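You operate a simulated robot arm through the tools that you are given. There is no shell and no other tool.

Carry out the task below with a simulated robot arm. There is one attempt and no reset: what you move stays moved.

TASK
Put things in order on the quilt. At the end: the beige polish brush stands where the blue biscuit tin stood; the silver strainer stands where the pink travel bottle (marked "LOTION") stood; the blue biscuit tin from the quilt is on the cream coaster; the pink travel bottle from the quilt stands where the beige polish brush stood; whatever was shut is shut again. Leave all else as you found it, and nothing knocked over. Set down upright: biscuit tin.

It is judged by the outcome, as a careful person would: the job done as asked, and still so three seconds after it is handed in. It fails if anything else is knocked over, pushed out of place, dropped, spilled or broken.

THE ROBOT
A 5-joint arm with a two-finger parallel gripper, fixed in place. Base frame: the origin is at the foot of the arm, x ahead of it, y to its left, z up; the work surface is at about z = 0. Units: mm, degrees, N and s.
With the tool pointing down near the work surface it reaches from about 260 to 600 mm from the base axis. Its first joint turns from -66.0 to 66.0 degrees. The tool tilts only in the upright plane through the base axis and itself; it spins freely about its own axis. Payload 1.57 kg.
The tool frame sits at the grasp point between the pads (the TCP): z along the fingers, y along the line on which they close. The tips reach 30 mm beyond it. The gripper opens to 80 mm. The fingers are 17 mm wide and 12 mm thick; the gripper's body (40 by 82 mm) begins 80 mm behind the TCP.
Orientation is that of the tool frame in the base frame, as [roll, pitch, yaw] about the fixed x, y, z axes, in that order (R = Rz(yaw) Ry(pitch) Rx(roll)). With the fingers straight down and closing along the base's y, the tool's x points along the base's -x, its y along +y and its z along -z.

THE INTERFACE
- The arm moves only by the tool drive_tool. Its arguments are lists of equal length, an entry for each row: "offset": the shift along the tool's x, y, z in units of 200 mm (1.0 is 200 mm), a list of three; "dr": the turn, a rotation vector about the tool's x, y, z in units of 60 degrees (1.0 is 60 degrees), a list of three. In form: {"offset": [[tx, ty, tz], ...], "dr": [[wx, wy, wz], ...]}. A call has 1 to 20 rows; each row is the pose to reach, as a shift and turn from the pose commanded when the call began, along the tool's axes at that moment. "hand" is the gripper command, from -1 (fully open) to 1 (shut), values between in proportion, set as the call begins (left out, the last holds). A call with a number of a shift or a turn outside -1 to 1 is refused whole. Each row takes 0.2 s and may step no farther than 50 mm and 8.6 degrees from the row before; otherwise, or with a gripper value out of range, the whole call is refused. Where a pose cannot be reached the arm comes as near as it can. A force on the tool above 40 N (or 10 N above the force at the start of the call, whichever is more), or a blocked arm, ends the call early, and 0.2 s more pass. The fingers move at their own pace (about 153 mm/s each) and stop on an object; they squeeze with about 40 N. The grip force told is the motor's: it shows also when the fingers shut on nothing. Time passes only in rows, and 0.2 s behind the last, so rows that repeat a pose let the fingers close. The reply holds the time, the measured pose of the TCP, the force on the tool along the base axes, the opening and the grip force, in the units named above and with some noise, with the torque about the TCP (base axes, N m) and any sound that the robot's microphone picked up.
- Cameras (640 x 400 px; columns grow to the right, rows downward): "scene" is fixed at [30.9, 386.6, 534.3]; the picture's right is [-0.81, -0.59, 0.00], its down [-0.28, 0.39, -0.88] and it looks along [0.52, -0.71, -0.48] (base axes); focal length 336 px, centre (320, 200). "wrist" rides on the gripper at [72, -7, -122] in the tool frame; the picture's right is [0.09, 1.00, 0.00], its down [-0.84, 0.08, -0.54] and it looks along [-0.54, 0.05, 0.84] (tool axes); focal length 238 px, centre (320, 200). There is no depth. A picture from a camera that has moved, and an enlarged one, comes with that camera's place and axes in the base frame and with its lens.
- grab_frame(camera): a new picture of that camera. The clock stands still meanwhile.
- inspect(camera, box): a new picture of the part [left, top, right, bottom] of that camera's present view, enlarged. The clock stands still meanwhile.
- finish_job(): hands the job in; it is judged then, once.

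Nothing tells you positions but the pictures and the camera data. Unless the task says otherwise, let go and move clear before handing in.

The tools are called after "Request:" as name(argument=value, ...) on one line, values as JSON. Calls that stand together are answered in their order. drive_tool: Moves the arm, as the interface text tells. Its arguments: {"type":"object","properties":{"offset":{"type":"array","items":{"type":"array","items":{"type":"number"}}},"dr":{"type":"array","items":{"type":"array","items":{"type":"number"}}},"hand":{"type":"number"}},"required":["offset","dr"]} The other tools are called the same way: grab_frame (camera) takes a picture; inspect (camera, box) takes an enlarged picture of a part of a camera's view; finish_job () hands the job in.

At the start:

```text
time: 0.0
eef_pos: [349.6, -0.7, 304.1]
orientation: [180.0, 0.1, 180.0]
force: [-0.1, -0.5, 0.4]
ft_torque: [0.0, -0.01, 0.03]
gripper_width: 80.0
grip_force: 0.0
```

scene: 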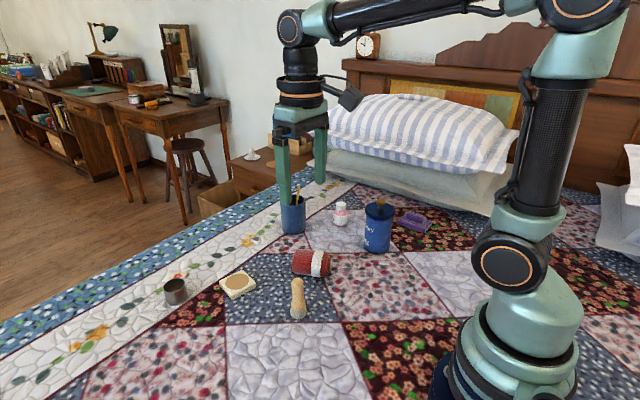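
wrist: 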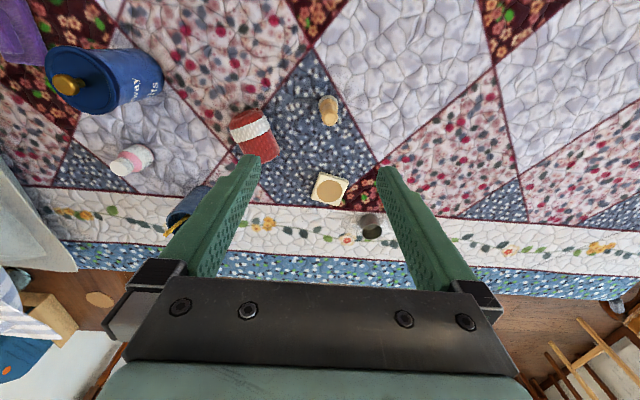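

I see a quilt with a blue tin, a pink/white bottle, a beige brush, a red-white container lying, a cream coaster, a small metal cup (maybe the strainer) and a blue cup with pencils. I'll take enlarged pictures before I move anything.

Request:
inspect(camera="scene", box=[260, 160, 460, 285])

Request:
inspect(camera="scene", box=[140, 230, 360, 367])

Request:
inspect(camera="wrist", box=[0, 0, 320, 200])

Request:
inspect(camera="wrist", box=[220, 70, 460, 250])

```text
3.20 times, centred on (360, 222) of scene
camera zoom: at [30.9, 386.6, 534.3], right [-0.81, -0.59, 0.0], down [-0.28, 0.39, -0.88], along [0.52, -0.71, -0.48], focal length 1074 px, centre (192, 128)
```

zoom: 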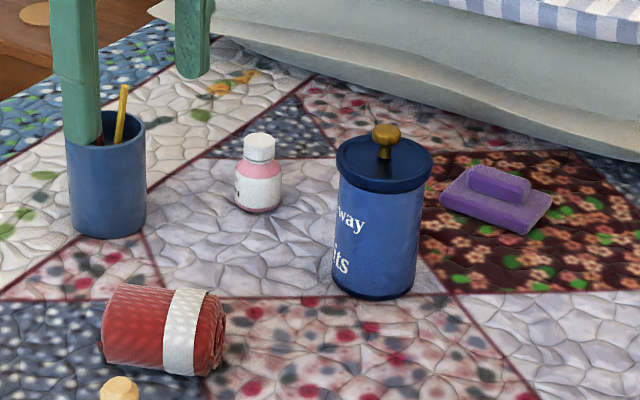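

```text
2.91 times, centred on (250, 298) of scene
camera zoom: at [30.9, 386.6, 534.3], right [-0.81, -0.59, 0.0], down [-0.28, 0.39, -0.88], along [0.52, -0.71, -0.48], focal length 977 px, centre (524, -86)
```

zoom: 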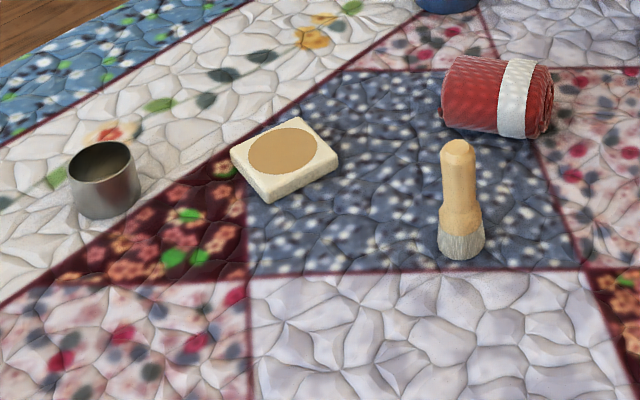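

```text
2.00 times, centred on (160, 100) of wrist
camera zoom: at [278.3, -6.6, 427.2], right [-0.09, 1.0, 0.0], down [0.84, 0.08, 0.54], along [0.54, 0.05, -0.84], focal length 477 px, centre (640, 400)
```

zoom: 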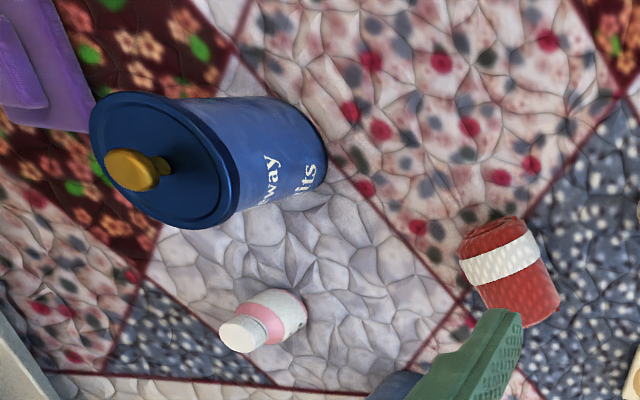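

```text
2.22 times, centred on (340, 160) of wrist
camera zoom: at [278.3, -6.6, 427.2], right [-0.09, 1.0, 0.0], down [0.84, 0.08, 0.54], along [0.54, 0.05, -0.84], focal length 530 px, centre (276, 289)
```

zoom: 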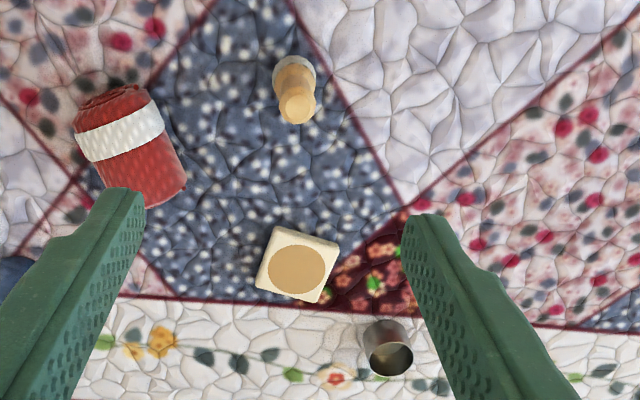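

The tin stands near (334, -279), the bottle near (477, -325), the brush near (360, 15), the coaster near (519, 37) and the silver cup-like strainer near (592, 138). I'll move above the tin to measure it closely.

Request:
drive_tool(offset=[[0.01, -0.2, 0], [0.02, -0.4, 0], [0.03, -0.6, 0], [0.04, -0.8, 0], [0.05, -1.0, 0]], dr=[[0, 0, 0], [0, 0, 0], [0, 0, 0], [0, 0, 0], [0, 0, 0]], hand=-1)

```text
time: 1.2
eef_pos: [338.6, -200.5, 305.6]
orientation: [-180.0, 0.0, 180.0]
force: [-0.6, -0.6, -0.5]
ft_torque: [-0.01, -0.01, -0.01]
gripper_width: 79.9
grip_force: 0.0
```

The arm moved as commanded and is now beside the tin, at about (339, -200). I'll look with both cameras here.

Request:
grab_frame(camera="wrist")

Request:
grab_frame(camera="scene")

```text
taken
camera wrist: at [267.7, -207.2, 427.4], right [-0.09, 1.0, 0.0], down [0.84, 0.08, 0.54], along [0.54, 0.05, -0.84], focal length 238 px, centre (320, 200)
```

wrist: 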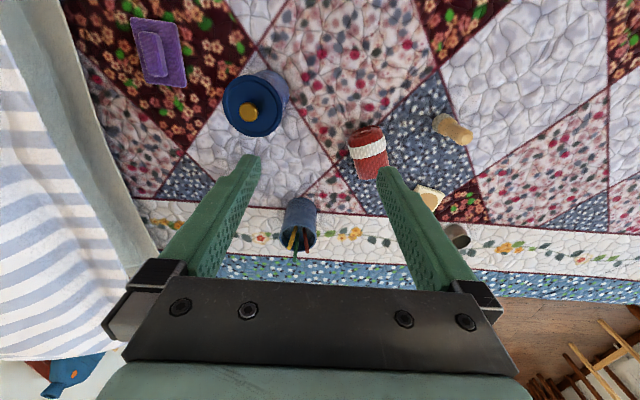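

```text
taken
```

scene: 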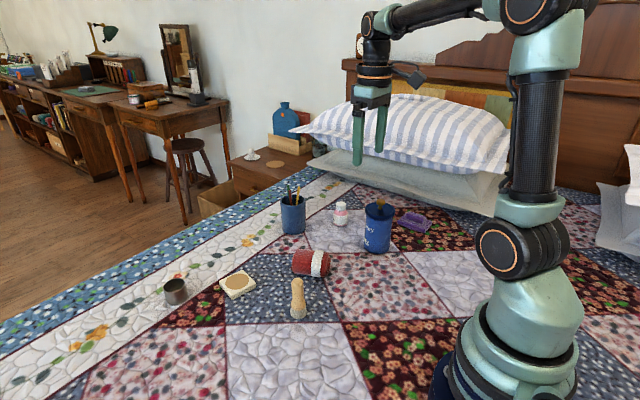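

The tin is in clear view at upper left, with the purple block well off to its side. I'll zoom in on the tin and on the bottle to measure them.

Request:
inspect(camera="wrist", box=[200, 50, 328, 130])

Request:
inspect(camera="scene", box=[340, 190, 420, 260])

Request:
inspect(camera="scene", box=[310, 190, 374, 230])

Request:
inspect(camera="scene", box=[145, 260, 209, 310])

```text
5.00 times, centred on (264, 90) of wrist
camera zoom: at [267.7, -207.2, 427.4], right [-0.09, 1.0, 0.0], down [0.84, 0.08, 0.54], along [0.54, 0.05, -0.84], focal length 1192 px, centre (600, 750)
```

zoom: 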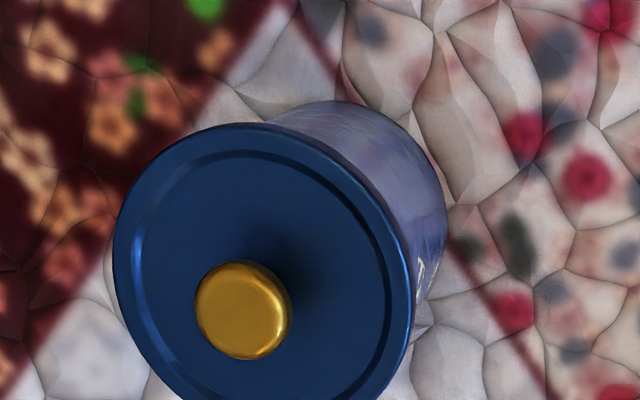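

```text
5.71 times, centred on (380, 225) of scene
camera zoom: at [30.8, 386.6, 534.3], right [-0.81, -0.59, 0.0], down [-0.28, 0.39, -0.88], along [0.52, -0.71, -0.48], focal length 1918 px, centre (-23, 57)
```

zoom: 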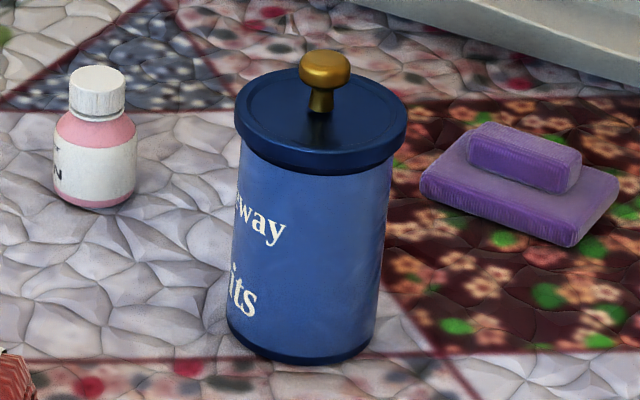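

```text
10.00 times, centred on (342, 210) of scene
camera zoom: at [30.8, 386.6, 534.3], right [-0.81, -0.59, 0.0], down [-0.28, 0.39, -0.88], along [0.52, -0.71, -0.48], focal length 3358 px, centre (100, 100)
```

zoom: 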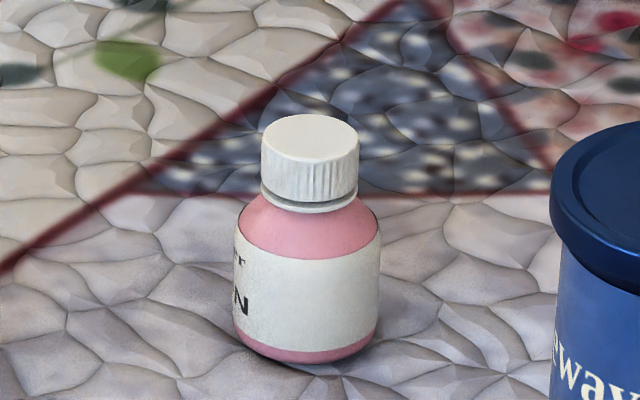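

```text
8.00 times, centred on (177, 285) of scene
camera zoom: at [30.8, 386.6, 534.3], right [-0.81, -0.59, 0.0], down [-0.28, 0.39, -0.88], along [0.52, -0.71, -0.48], focal length 2686 px, centre (1464, -480)
```

zoom: 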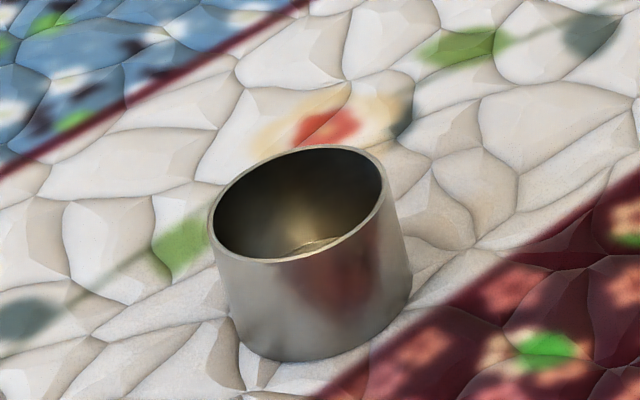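

The tin's centre works out near (336, -286), with its lid top at about z=106 and a lid width of about 72 mm. I'll move directly above it and a bit lower for a better fix.

Request:
drive_tool(offset=[[0.005, -0.15, 0.1], [0.01, -0.28, 0.2], [0.015, -0.42, 0.35], [0.015, -0.42, 0.425]], dr=[[0, 0, 0], [0, 0, 0], [0, 0, 0], [0, 0, 0]])

Request:
grab_frame(camera="wrist")

Request:
grab_frame(camera="scene")

```text
time: 2.2
eef_pos: [336.5, -284.0, 219.9]
orientation: [179.9, 0.0, -180.0]
force: [0.2, 0.3, 0.0]
ft_torque: [-0.01, -0.01, -0.01]
gripper_width: 79.9
grip_force: 0.0
```

```text
taken
camera wrist: at [265.1, -291.8, 341.6], right [-0.09, 1.0, 0.0], down [0.84, 0.08, 0.54], along [0.54, 0.05, -0.84], focal length 238 px, centre (320, 200)
```

wrist: 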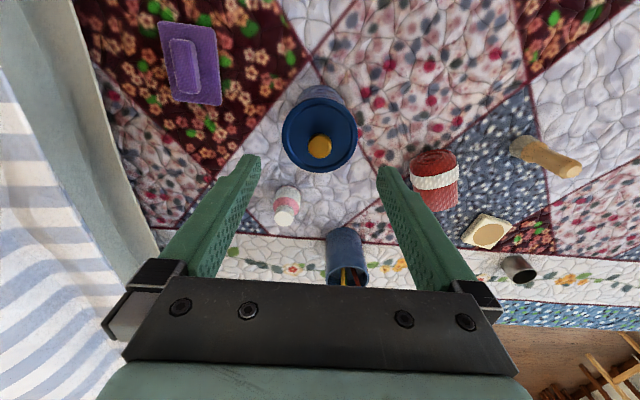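

```text
taken
```

scene: 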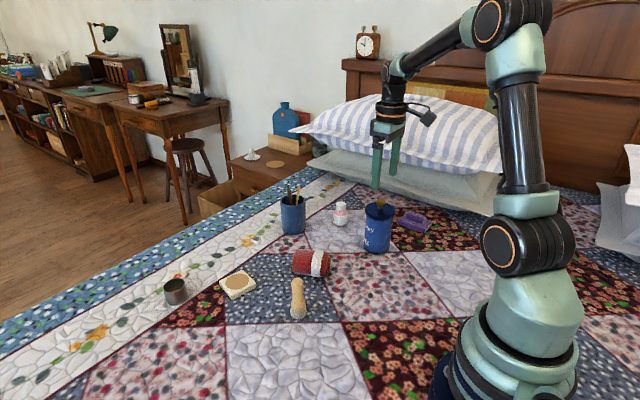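

The tin sits almost directly below the gripper, slightly toward the base. I'll zoom in to get its exact centre.

Request:
inspect(camera="wrist", box=[256, 70, 384, 190])

Request:
inspect(camera="wrist", box=[240, 170, 336, 230])

```text
3.33 times, centred on (320, 130) of wrist
camera zoom: at [265.1, -291.8, 341.6], right [-0.09, 1.0, 0.0], down [0.84, 0.08, 0.54], along [0.54, 0.05, -0.84], focal length 794 px, centre (320, 433)
```

zoom: 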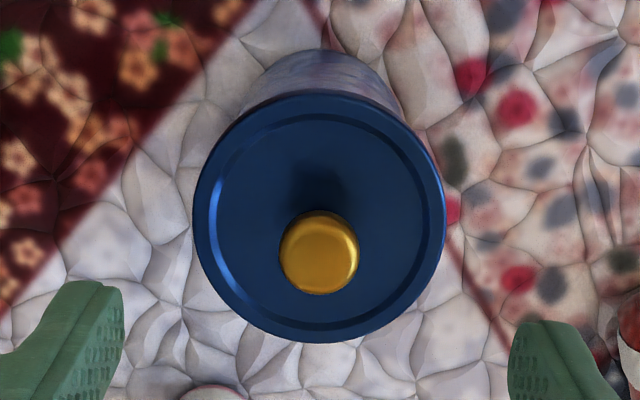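

```text
6.67 times, centred on (288, 200) of wrist
camera zoom: at [265.1, -291.8, 341.6], right [-0.09, 1.0, 0.0], down [0.84, 0.08, 0.54], along [0.54, 0.05, -0.84], focal length 1589 px, centre (533, 200)
```

zoom: 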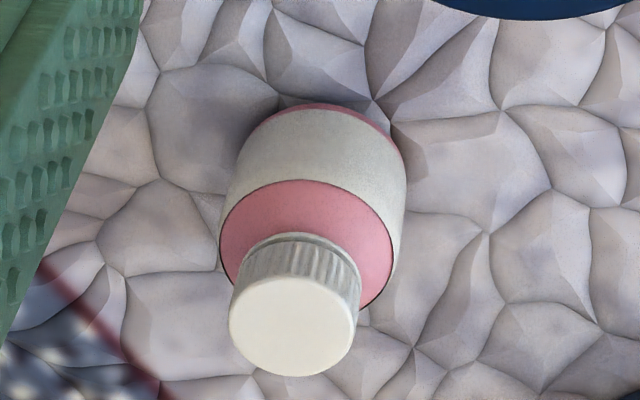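

The tin's axis is at about (338.5, -285.5), its body about 68 mm wide under a lid of about 75 mm. That leaves too little room for a straight-down grasp, so I'll take the body from the side with a tilted tool. First I'll spin the gripper so the camera is on the outer side.

Request:
drive_tool(offset=[[0, 0, 0], [0, 0, 0], [0, 0, 0], [0, 0, 0], [0, 0, 0], [0, 0, 0]], dr=[[0, 0, -0.1295], [0, 0, -0.259], [0, 0, -0.3885], [0, 0, -0.518], [0, 0, -0.6475], [0, 0, -0.777]])

Request:
drive_tool(offset=[[0, 0, 0], [0, 0, 0], [0, 0, 0], [0, 0, 0], [0, 0, 0], [0, 0, 0]], dr=[[0, 0, -0.1295], [0, 0, -0.259], [0, 0, -0.3885], [0, 0, -0.518], [0, 0, -0.6475], [0, 0, -0.777]])

Request:
drive_tool(offset=[[0, 0, 0], [0, 0, 0], [0, 0, 0], [0, 0, 0], [0, 0, 0], [0, 0, 0]], dr=[[0, 0, -0.1295], [0, 0, -0.259], [0, 0, -0.3885], [0, 0, -0.518], [0, 0, -0.6475], [0, 0, -0.777]])

Request:
grab_frame(camera="wrist")

```text
time: 3.6
eef_pos: [337.3, -283.7, 219.8]
orientation: [-180.0, 0.1, -133.1]
force: [0.3, 0.4, -0.1]
ft_torque: [-0.02, -0.01, 0.06]
gripper_width: 79.9
grip_force: 0.2
```

```text
time: 5.0
eef_pos: [336.9, -284.0, 219.9]
orientation: [180.0, 0.1, -86.7]
force: [0.3, -0.5, -0.6]
ft_torque: [-0.01, 0.0, 0.02]
gripper_width: 80.0
grip_force: 0.0
```

```text
time: 6.4
eef_pos: [366.1, -244.8, 220.4]
orientation: [-180.0, 0.0, -41.0]
force: [-0.8, -0.3, -0.8]
ft_torque: [-0.02, 0.0, -0.01]
gripper_width: 79.9
grip_force: 0.0
out of reach, approached as far as the arm can: row 6
```

```text
taken
camera wrist: at [424.9, -286.1, 342.2], right [-0.59, -0.81, 0.0], down [-0.68, 0.49, 0.54], along [-0.44, 0.32, -0.84], focal length 238 px, centre (320, 200)
```

wrist: 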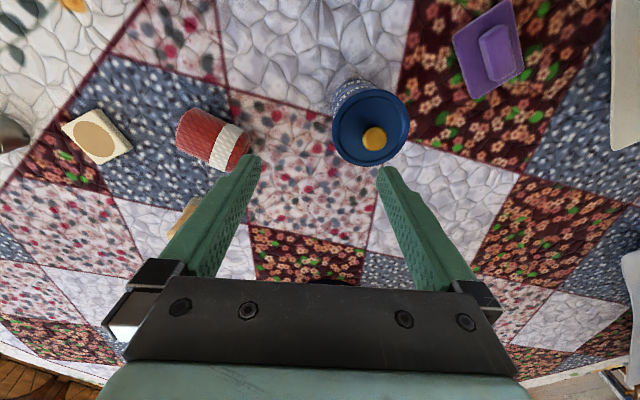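

The spin hit its limit near 172°, so the flipped pose isn't available, and the arm drifted to (366, -245) without touching anything. I'll spin back to the normal side, aligned with the tin's direction, and use a gentler 30° tilt.

Request:
drive_tool(offset=[[0, 0, 0], [0, 0, 0], [0, 0, 0], [0, 0, 0], [0, 0, 0], [0, 0, 0], [0, 0, 0]], dr=[[0, 0, 0.1428], [0, 0, 0.2857], [0, 0, 0.4286], [0, 0, 0.5714], [0, 0, 0.7143], [0, 0, 0.8571], [0, 0, 1.0]])

Request:
drive_tool(offset=[[0, 0, 0], [0, 0, 0], [0, 0, 0], [0, 0, 0], [0, 0, 0], [0, 0, 0], [0, 0, 0]], dr=[[0, 0, 0.1428], [0, 0, 0.2857], [0, 0, 0.4286], [0, 0, 0.5714], [0, 0, 0.7143], [0, 0, 0.8571], [0, 0, 1.0]])

Request:
drive_tool(offset=[[0, 0, 0], [0, 0, 0], [0, 0, 0], [0, 0, 0], [0, 0, 0], [0, 0, 0], [0, 0, 0]], dr=[[0, 0, 0.1428], [0, 0, 0.2857], [0, 0, 0.4286], [0, 0, 0.5714], [0, 0, 0.7143], [0, 0, 0.8571], [0, 0, 1.0]])

Request:
grab_frame(camera="wrist")

```text
time: 8.0
eef_pos: [367.6, -243.4, 220.1]
orientation: [180.0, 0.0, -100.4]
force: [-0.9, 1.1, -0.9]
ft_torque: [0.02, -0.02, 0.0]
gripper_width: 80.1
grip_force: 0.1
```

```text
time: 9.6
eef_pos: [364.5, -244.3, 220.2]
orientation: [-179.9, 0.0, -160.2]
force: [0.0, -0.1, -0.8]
ft_torque: [-0.02, 0.0, -0.02]
gripper_width: 80.1
grip_force: 0.1
```

```text
time: 11.2
eef_pos: [365.5, -244.4, 220.7]
orientation: [-179.9, 0.0, 139.7]
force: [-0.3, -0.4, 0.1]
ft_torque: [-0.03, 0.01, 0.0]
gripper_width: 80.1
grip_force: 0.0
```

```text
taken
camera wrist: at [307.1, -202.8, 342.3], right [0.57, 0.82, 0.0], down [0.69, -0.48, 0.54], along [0.44, -0.31, -0.84], focal length 238 px, centre (320, 200)
```

wrist: 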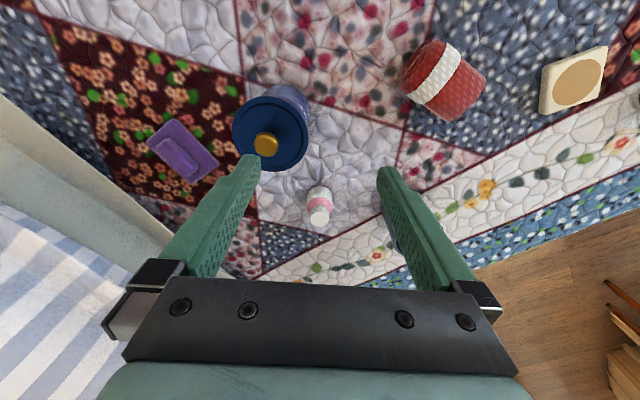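

I'm back on the normal side at about (366, -244), yaw 140°. I'll zoom in on the tin from this new viewpoint to refine its centre before tilting.

Request:
inspect(camera="wrist", box=[208, 70, 336, 182])

Request:
inspect(camera="wrist", box=[280, 170, 360, 240])

Request:
inspect(camera="wrist", box=[520, 30, 640, 130])

```text
3.57 times, centred on (272, 126) of wrist
camera zoom: at [307.1, -202.8, 342.3], right [0.57, 0.82, 0.0], down [0.69, -0.48, 0.54], along [0.44, -0.31, -0.84], focal length 851 px, centre (491, 464)
```

zoom: 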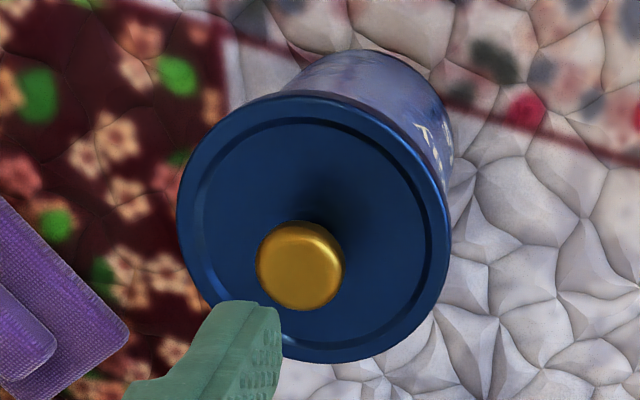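

```text
5.71 times, centred on (320, 205) of wrist
camera zoom: at [307.1, -202.8, 342.3], right [0.57, 0.82, 0.0], down [0.69, -0.48, 0.54], along [0.44, -0.31, -0.84], focal length 1362 px, centre (320, 171)
```

zoom: 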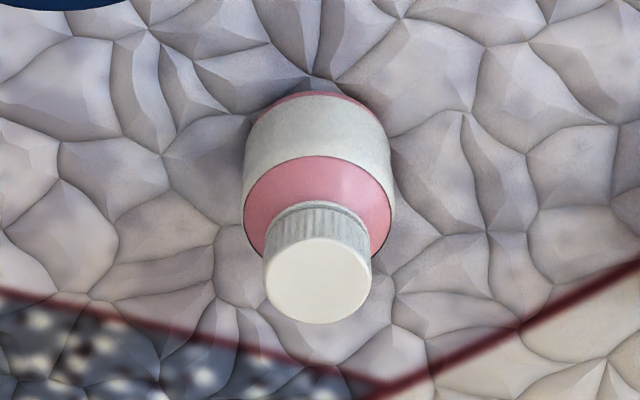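

```text
4.00 times, centred on (580, 80) of wrist
camera zoom: at [307.1, -202.8, 342.3], right [0.57, 0.82, 0.0], down [0.69, -0.48, 0.54], along [0.44, -0.31, -0.84], focal length 953 px, centre (-720, 680)
```

zoom: 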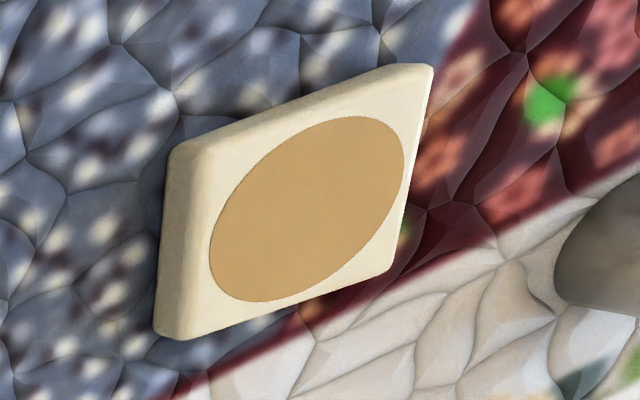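

The two wrist views agree: the tin's axis is at (339, -285) with the lid at z≈106, and the bottle's cap is at about (481, -325). I'll tilt 30° and back off toward the base, staying above the lid.

Request:
drive_tool(offset=[[0.04, -0.05, 0.04], [0.08, -0.1, 0.08], [0.12, -0.145, 0.12], [0.16, -0.195, 0.16], [0.196, -0.243, 0.2]], dr=[[0, -0.1, 0], [0, -0.2, 0], [0, -0.3, 0], [0, -0.4, 0], [0, -0.5, 0]])

Request:
grab_frame(camera="wrist")

Request:
grab_frame(camera="scene")

```text
time: 12.4
eef_pos: [304.1, -257.0, 179.9]
orientation: [179.9, 30.1, 139.9]
force: [-0.2, -0.6, -0.5]
ft_torque: [0.0, 0.01, 0.02]
gripper_width: 80.1
grip_force: 0.0
```

```text
taken
camera wrist: at [206.1, -181.8, 249.9], right [0.58, 0.81, -0.05], down [0.4, -0.23, 0.89], along [0.71, -0.53, -0.46], focal length 238 px, centre (320, 200)
```

wrist: 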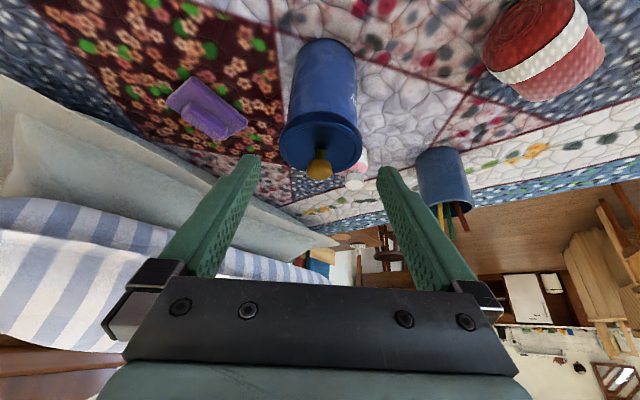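

```text
taken
```

scene: 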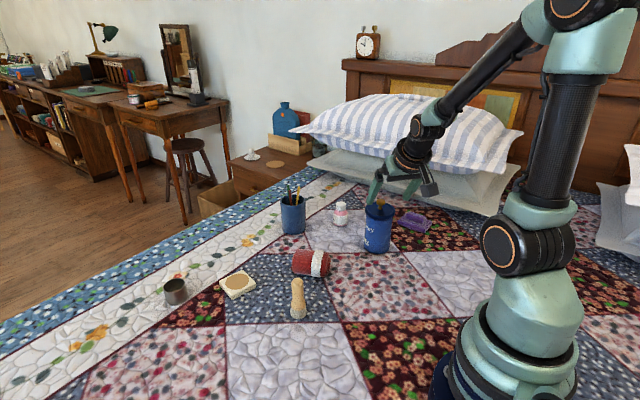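

The tilted pose was reached exactly, and the tin appears centred between the fingers. I'll zoom in to check the sideways alignment.

Request:
inspect(camera="wrist", box=[240, 30, 400, 190])

```text
2.50 times, centred on (320, 110) of wrist
camera zoom: at [206.1, -181.8, 249.9], right [0.58, 0.81, -0.05], down [0.4, -0.23, 0.89], along [0.71, -0.53, -0.46], focal length 596 px, centre (320, 425)
```

zoom: 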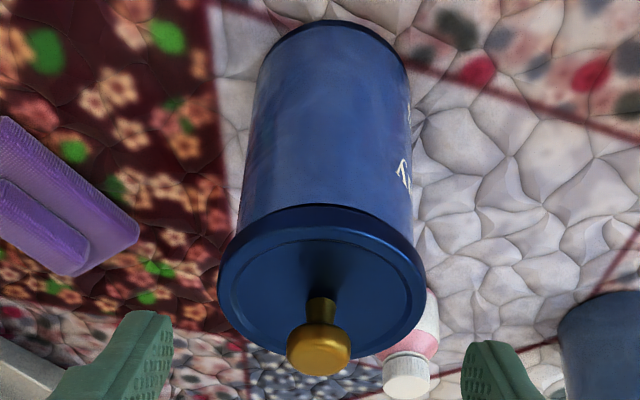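

The alignment is within about 1 mm: the lid is centred at 321 against 320 expected, and the body is about 67 mm wide. I'll drop to the standoff and then advance along the tool axis to straddle the body below the lid.

Request:
drive_tool(offset=[[0.045, 0, 0.078], [0.09, 0, 0.156], [0.135, 0, 0.234]], dr=[[0, 0, 0], [0, 0, 0], [0, 0, 0]])

Request:
drive_tool(offset=[[0, 0, 0.08], [0, 0, 0.16], [0, 0, 0.24], [0, 0, 0.31], [0, 0, 0.38], [0, 0, 0.45]], dr=[[0, 0, 0], [0, 0, 0], [0, 0, 0], [0, 0, 0], [0, 0, 0], [0, 0, 0]])

Request:
grab_frame(camera="wrist")

Request:
inspect(camera="scene", box=[320, 100, 480, 270])

```text
time: 13.2
eef_pos: [304.1, -255.9, 126.0]
orientation: [179.8, 30.0, 140.0]
force: [0.1, -0.7, -0.5]
ft_torque: [-0.02, 0.02, -0.01]
gripper_width: 79.7
grip_force: 0.1
```

```text
time: 14.6
eef_pos: [340.8, -287.2, 51.2]
orientation: [-180.0, 30.4, 139.8]
force: [-4.8, 3.8, 20.8]
ft_torque: [-0.28, -0.32, 0.02]
gripper_width: 79.9
grip_force: 0.1
```

```text
taken
camera wrist: at [242.1, -212.2, 118.8], right [0.58, 0.81, -0.05], down [0.39, -0.23, 0.89], along [0.71, -0.54, -0.45], focal length 238 px, centre (320, 200)
```

wrist: 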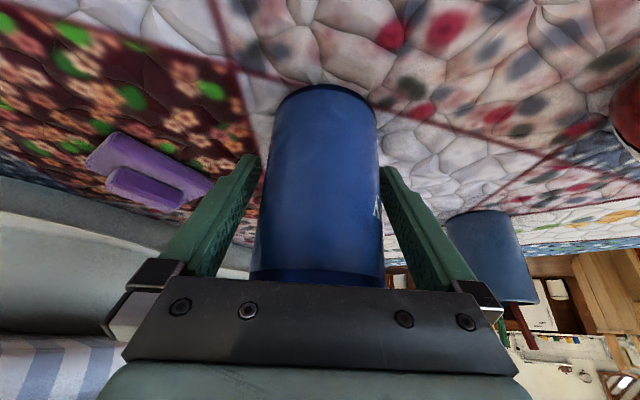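

```text
2.35 times, centred on (400, 185) of scene
camera zoom: at [30.8, 386.6, 534.3], right [-0.81, -0.59, 0.0], down [-0.28, 0.39, -0.88], along [0.52, -0.71, -0.48], focal length 790 px, centre (132, 235)
```

zoom: 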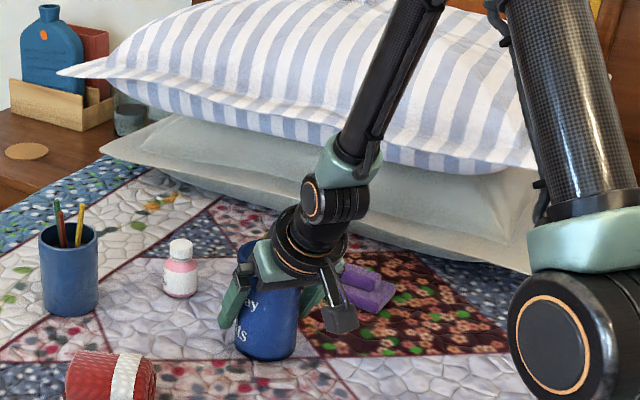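

The gripper palm is pressing on the knob with about 20 N because I went in slightly too deep; the tin is still upright. I'll back off toward the base, so the fingertips hold the widest part of the body and clear both the lid rim and the knob.

Request:
drive_tool(offset=[[0.0, 0, -0.0423], [0.0333, 0, -0.0423]], dr=[[0, 0, 0], [0, 0, 0]])

Request:
inspect(camera="scene", box=[350, 170, 430, 260])

Request:
grab_frame(camera="wrist")

```text
time: 15.2
eef_pos: [330.6, -277.5, 51.4]
orientation: [179.9, 30.0, 139.8]
force: [0.1, -0.3, -0.1]
ft_torque: [0.03, -0.02, 0.04]
gripper_width: 79.8
grip_force: 0.1
```

```text
4.44 times, centred on (390, 215) of scene
camera zoom: at [30.9, 386.6, 534.3], right [-0.81, -0.59, 0.0], down [-0.28, 0.39, -0.88], along [0.52, -0.71, -0.48], focal length 1492 px, centre (9, 133)
```

zoom: 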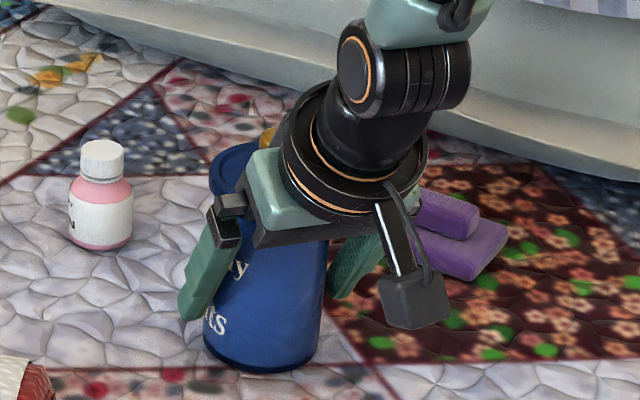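

```text
taken
camera wrist: at [233.3, -204.1, 121.8], right [0.58, 0.81, -0.05], down [0.4, -0.23, 0.89], along [0.71, -0.53, -0.46], focal length 238 px, centre (320, 200)
```

wrist: 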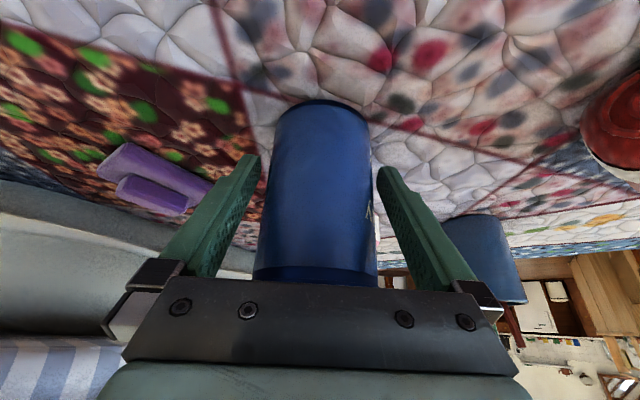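

The contact is gone (zero force) and the fingers straddle the tin body below the lid. Now I'll close the gripper.

Request:
drive_tool(offset=[[0, 0, 0], [0, 0, 0], [0, 0, 0], [0, 0, 0]], dr=[[0, 0, 0], [0, 0, 0], [0, 0, 0], [0, 0, 0]], hand=1)

Request:
grab_frame(camera="wrist")

Request:
inspect(camera="scene", box=[350, 170, 430, 260])

```text
time: 16.2
eef_pos: [331.2, -278.0, 53.1]
orientation: [179.9, 30.0, 140.0]
force: [-1.2, 0.2, 0.1]
ft_torque: [0.02, 0.05, 0.0]
gripper_width: 66.3
grip_force: 39.7
```

```text
taken
camera wrist: at [233.3, -204.1, 121.9], right [0.58, 0.81, -0.05], down [0.4, -0.23, 0.89], along [0.71, -0.53, -0.46], focal length 238 px, centre (320, 200)
```

wrist: 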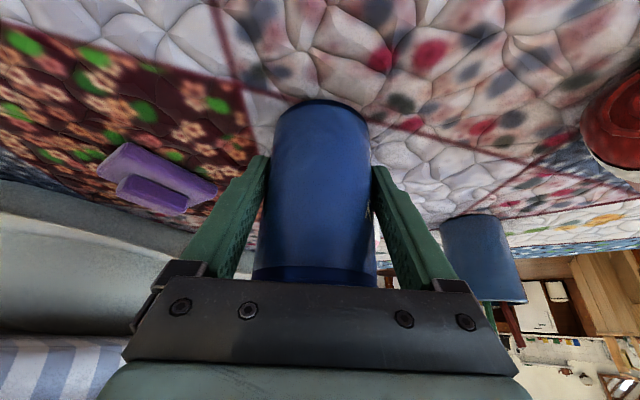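

```text
4.44 times, centred on (390, 215) of scene
camera zoom: at [30.9, 386.6, 534.3], right [-0.81, -0.59, 0.0], down [-0.28, 0.39, -0.88], along [0.52, -0.71, -0.48], focal length 1492 px, centre (9, 133)
```

zoom: 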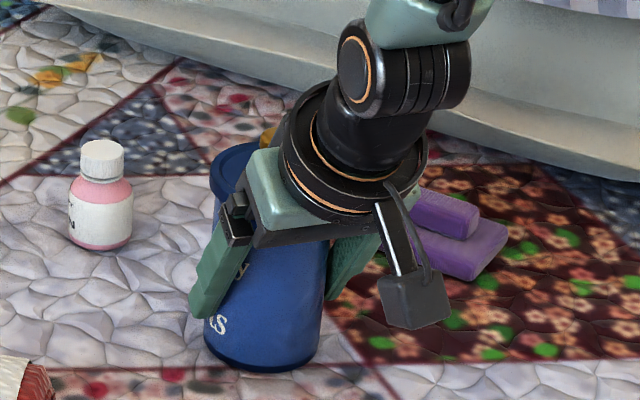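

The gripper holds the tin at 66.3 mm with 40 N of force. Next I lift it straight up 90 mm.

Request:
drive_tool(offset=[[-0.0225, 0, -0.039], [-0.0675, 0, -0.117], [-0.1125, 0, -0.195], [-0.1575, 0, -0.273], [-0.2025, 0, -0.351], [-0.225, 0, -0.3897]], dr=[[0, 0, 0], [0, 0, 0], [0, 0, 0], [0, 0, 0], [0, 0, 0], [0, 0, 0]])

Request:
grab_frame(camera="scene")

Request:
grab_frame(camera="wrist")

```text
time: 17.6
eef_pos: [330.6, -277.7, 142.7]
orientation: [179.9, 29.9, 139.9]
force: [0.5, -0.9, -1.7]
ft_torque: [0.0, 0.06, 0.01]
gripper_width: 66.3
grip_force: 39.8
```

```text
taken
```

scene: 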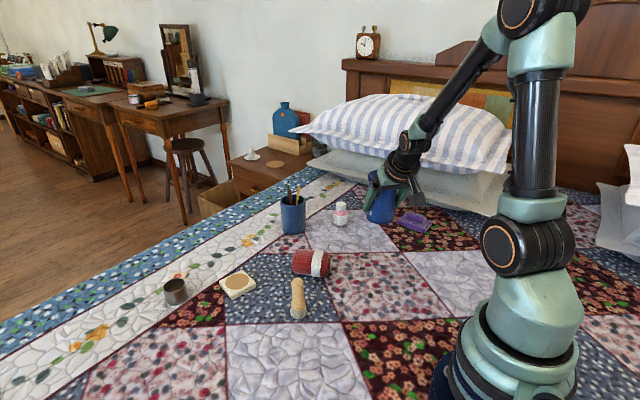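

```text
taken
camera wrist: at [232.8, -204.1, 211.9], right [0.58, 0.81, -0.05], down [0.4, -0.23, 0.89], along [0.71, -0.53, -0.46], focal length 238 px, centre (320, 200)
```

wrist: 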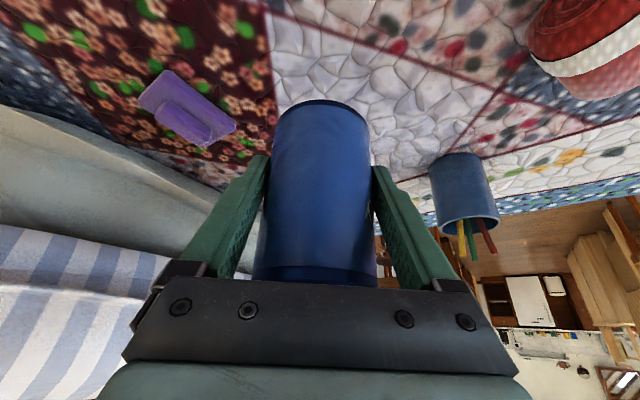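

The tin is lifted cleanly and weighs about 1.7 N. I'll swing it in an arc at constant radius toward the coaster, passing about 35 mm above the towel roll.

Request:
drive_tool(offset=[[0.00386, 0.13866, -0.00223], [0.01541, 0.27676, -0.0089], [0.03462, 0.41371, -0.01999], [0.06141, 0.54898, -0.03546], [0.09565, 0.68196, -0.05523], [0.13722, 0.81213, -0.07923]], dr=[[-0.03067, 0, -0.05312], [-0.06133, 0, -0.10623], [-0.092, 0, -0.15935], [-0.12267, 0, -0.21246], [-0.15333, 0, -0.26558], [-0.184, 0, -0.31869]])

Request:
grab_frame(camera="scene")

Request:
grab_frame(camera="wrist")

```text
time: 19.0
eef_pos: [412.1, -134.0, 141.8]
orientation: [-179.9, 30.0, 162.0]
force: [-0.2, -0.2, -2.2]
ft_torque: [0.02, 0.04, -0.03]
gripper_width: 66.3
grip_force: 39.9
```

```text
taken
```

scene: 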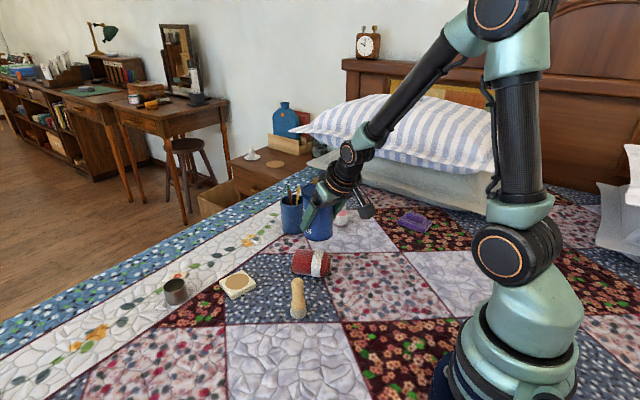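

```text
taken
camera wrist: at [293.2, -102.1, 211.4], right [0.23, 0.97, -0.05], down [0.46, -0.07, 0.89], along [0.86, -0.23, -0.46], focal length 238 px, centre (320, 200)
```

wrist: 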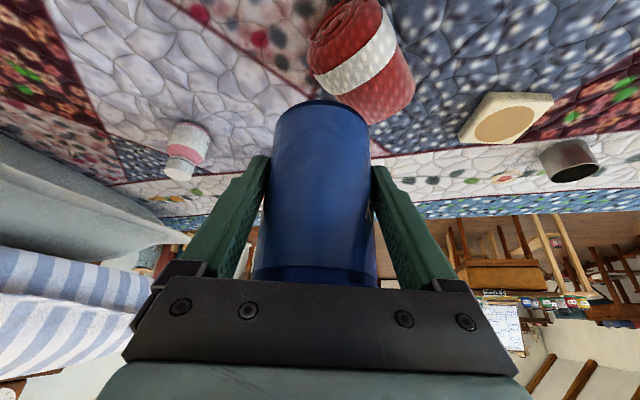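

The tin is now just short of the towel roll at about θ=-18°, still upright and clear. I'll measure the coaster from here.

Request:
inspect(camera="wrist", box=[440, 70, 620, 190])

Request:
inspect(camera="scene", box=[200, 255, 280, 315])

```text
3.33 times, centred on (530, 130) of wrist
camera zoom: at [293.2, -102.1, 211.4], right [0.23, 0.97, -0.05], down [0.46, -0.07, 0.89], along [0.86, -0.23, -0.46], focal length 794 px, centre (-380, 433)
```

zoom: 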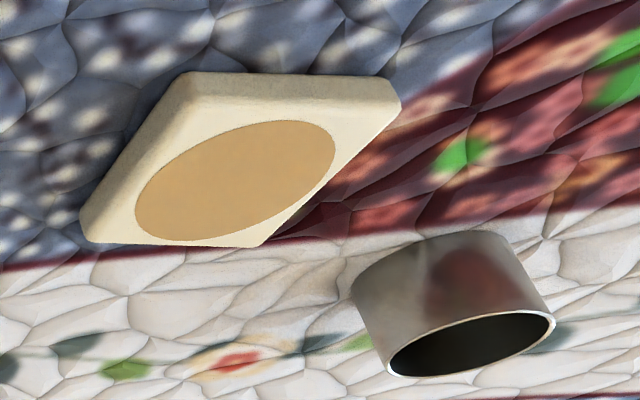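

```text
6.67 times, centred on (240, 285) of scene
camera zoom: at [30.9, 386.6, 534.3], right [-0.81, -0.59, 0.0], down [-0.28, 0.39, -0.88], along [0.52, -0.71, -0.48], focal length 2238 px, centre (853, -367)
```

zoom: 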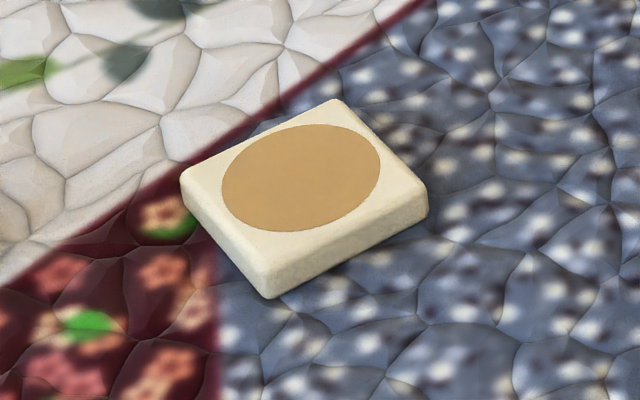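

The coaster centre averages to about (519, 37), with its top at roughly z=12. I'll finish the arc and then extend outward so the tin is above it.

Request:
drive_tool(offset=[[0.00386, 0.13866, -0.00223], [0.01541, 0.27676, -0.0089], [0.03462, 0.41371, -0.01999], [0.06141, 0.54898, -0.03546], [0.09565, 0.68196, -0.05523], [0.13722, 0.81213, -0.07923]], dr=[[-0.03067, 0, -0.05312], [-0.06133, 0, -0.10623], [-0.092, 0, -0.15935], [-0.12267, 0, -0.21246], [-0.15333, 0, -0.26558], [-0.184, 0, -0.31869]])

Request:
drive_tool(offset=[[-0.08, 0, 0.0462], [-0.16, 0, 0.0924], [-0.25, 0, 0.1443], [-0.3346, 0, 0.1932]], dr=[[0, 0, 0], [0, 0, 0], [0, 0, 0], [0, 0, 0]])

Request:
grab_frame(camera="scene")

Request:
grab_frame(camera="wrist")

```text
time: 20.4
eef_pos: [430.6, 30.7, 141.6]
orientation: [-179.9, 30.1, -176.0]
force: [0.1, -0.7, -2.7]
ft_torque: [-0.02, 0.05, -0.01]
gripper_width: 66.3
grip_force: 40.0
```

```text
time: 21.4
eef_pos: [509.1, 35.3, 141.7]
orientation: [180.0, 30.0, -176.0]
force: [0.7, -0.5, -2.5]
ft_torque: [-0.02, 0.02, 0.0]
gripper_width: 66.5
grip_force: 40.2
```

```text
taken
```

scene: 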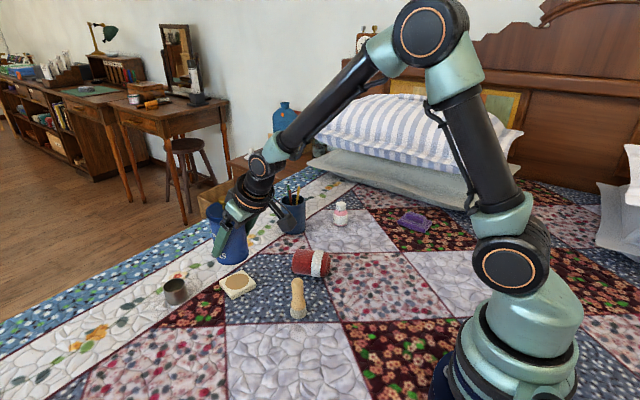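

```text
taken
camera wrist: at [386.8, 20.2, 211.2], right [-0.15, 0.99, -0.05], down [0.45, 0.11, 0.89], along [0.88, 0.11, -0.46], focal length 238 px, centre (320, 200)
```

wrist: 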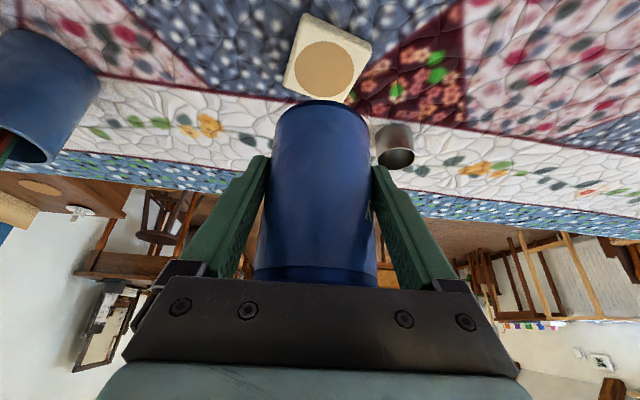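

The tin hovers above the coaster area, and the coaster is visible past it in the wrist view. I'll zoom in to fix its exact centre.

Request:
inspect(camera="wrist", box=[264, 0, 424, 110])

Request:
inspect(camera="scene", box=[190, 170, 310, 320])

```text
3.64 times, centred on (344, 55) of wrist
camera zoom: at [386.8, 20.2, 211.2], right [-0.15, 0.99, -0.05], down [0.45, 0.11, 0.89], along [0.88, 0.11, -0.46], focal length 867 px, centre (233, 727)
```

zoom: 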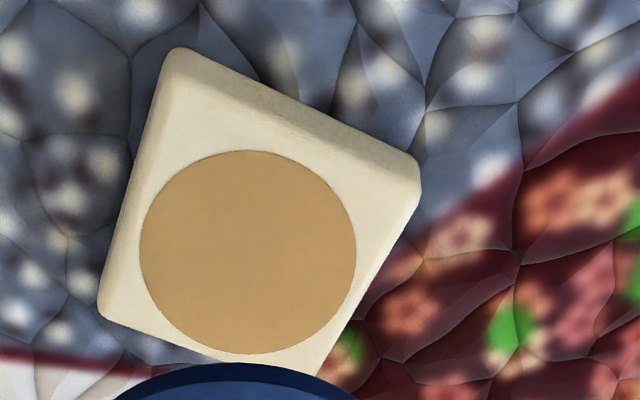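

```text
2.67 times, centred on (250, 245) of scene
camera zoom: at [30.9, 386.6, 534.3], right [-0.81, -0.59, 0.0], down [-0.28, 0.39, -0.88], along [0.52, -0.71, -0.48], focal length 895 px, centre (507, 80)
```

zoom: 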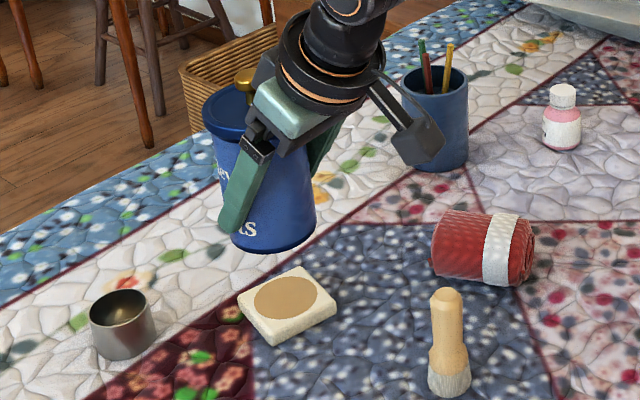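

The coaster centre is at (520, 35), so the tin's axis (about 519.5, 36.5) is within 2 mm of it. I'll lower to just above the coaster.

Request:
drive_tool(offset=[[0.035, 0, 0.0606], [0.07, 0, 0.1212], [0.105, 0, 0.1819], [0.14, 0, 0.2425], [0.165, 0, 0.2858], [0.175, 0, 0.3031]], dr=[[0, 0, 0], [0, 0, 0], [0, 0, 0], [0, 0, 0], [0, 0, 0], [0, 0, 0]])

Request:
inspect(camera="scene", box=[190, 190, 310, 320])

Request:
grab_frame(camera="wrist")

```text
time: 22.8
eef_pos: [508.9, 36.4, 72.3]
orientation: [-180.0, 30.0, -176.0]
force: [-0.4, -0.3, -2.6]
ft_torque: [0.02, 0.03, 0.0]
gripper_width: 66.0
grip_force: 39.9
```

```text
3.08 times, centred on (250, 255) of scene
camera zoom: at [30.9, 386.6, 534.3], right [-0.81, -0.59, 0.0], down [-0.28, 0.39, -0.88], along [0.52, -0.71, -0.48], focal length 1033 px, centre (535, 31)
```

zoom: 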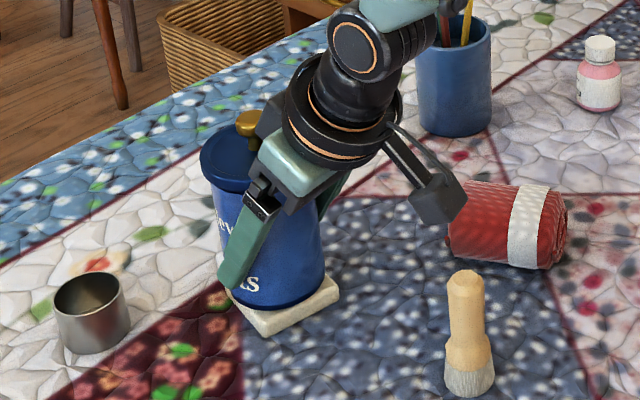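

```text
taken
camera wrist: at [387.4, 20.4, 141.5], right [-0.15, 0.99, -0.05], down [0.45, 0.11, 0.89], along [0.88, 0.11, -0.46], focal length 238 px, centre (320, 200)
```

wrist: 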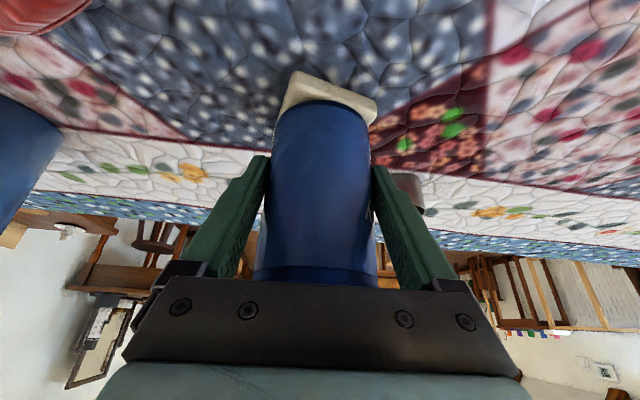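

The tin is about 8 mm above the coaster and well lined up, and the wrist camera clears the brush. I'll lower the last stretch in small steps and watch the force.

Request:
drive_tool(offset=[[0.005, 0, 0.00866], [0.01, 0, 0.01732], [0.0125, 0, 0.02165], [0.015, 0, 0.02598]], dr=[[0, 0, 0], [0, 0, 0], [0, 0, 0], [0, 0, 0]])

```text
time: 23.8
eef_pos: [509.8, 36.6, 68.8]
orientation: [180.0, 30.3, -176.0]
force: [-4.8, -1.1, 14.3]
ft_torque: [-0.03, 0.37, 0.05]
gripper_width: 66.3
grip_force: 40.1
```

The tin has touched the coaster (14 N up). I'll ease up slightly to relieve the press before releasing.

Request:
drive_tool(offset=[[-0.00625, 0, -0.01083], [-0.00625, 0, -0.01083]], dr=[[0, 0, 0], [0, 0, 0]])

Request:
inspect(camera="scene", box=[190, 200, 290, 310])

```text
time: 24.4
eef_pos: [509.0, 35.1, 68.1]
orientation: [180.0, 29.9, -176.0]
force: [1.3, 0.5, 1.1]
ft_torque: [0.14, -0.1, -0.03]
gripper_width: 66.4
grip_force: 39.9
```

```text
3.64 times, centred on (240, 255) of scene
camera zoom: at [30.8, 386.6, 534.3], right [-0.81, -0.59, 0.0], down [-0.28, 0.39, -0.88], along [0.52, -0.71, -0.48], focal length 1221 px, centre (611, 0)
```

zoom: 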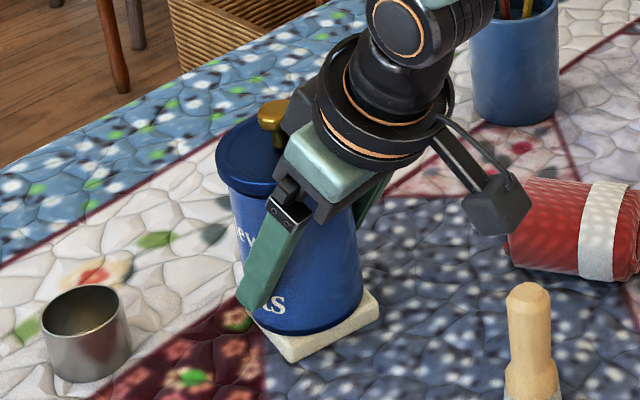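

The tin rests on the coaster with almost no load left on the arm. Releasing now.

Request:
drive_tool(offset=[[0, 0, 0], [0, 0, 0], [0, 0, 0]], dr=[[0, 0, 0], [0, 0, 0], [0, 0, 0]], hand=-1)

Request:
grab_frame(camera="wrist")

Request:
inspect(camera="scene", box=[190, 200, 290, 310])

```text
time: 25.2
eef_pos: [509.5, 36.5, 68.7]
orientation: [179.9, 30.0, -176.0]
force: [0.1, 0.5, 0.1]
ft_torque: [-0.01, 0.02, 0.03]
gripper_width: 79.9
grip_force: 0.1
```

```text
taken
camera wrist: at [387.1, 20.6, 138.2], right [-0.15, 0.99, -0.05], down [0.45, 0.11, 0.89], along [0.88, 0.11, -0.46], focal length 238 px, centre (320, 200)
```

wrist: 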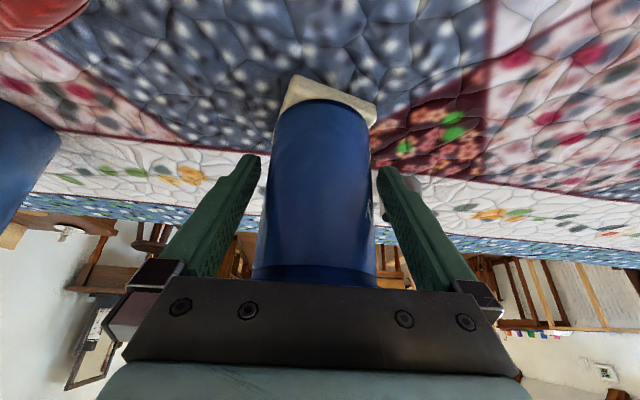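

```text
3.64 times, centred on (240, 255) of scene
camera zoom: at [30.9, 386.6, 534.3], right [-0.81, -0.59, 0.0], down [-0.28, 0.39, -0.88], along [0.52, -0.71, -0.48], focal length 1221 px, centre (611, 0)
```

zoom: 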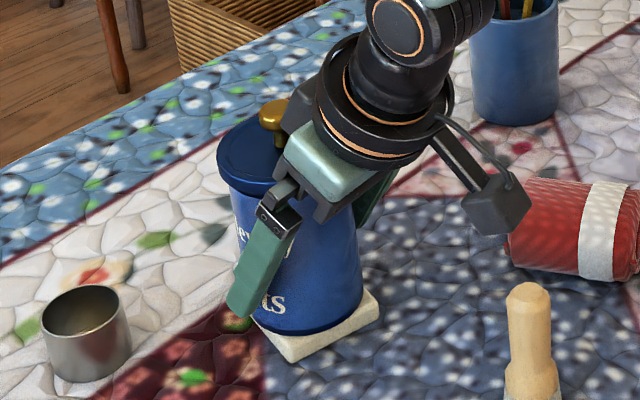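

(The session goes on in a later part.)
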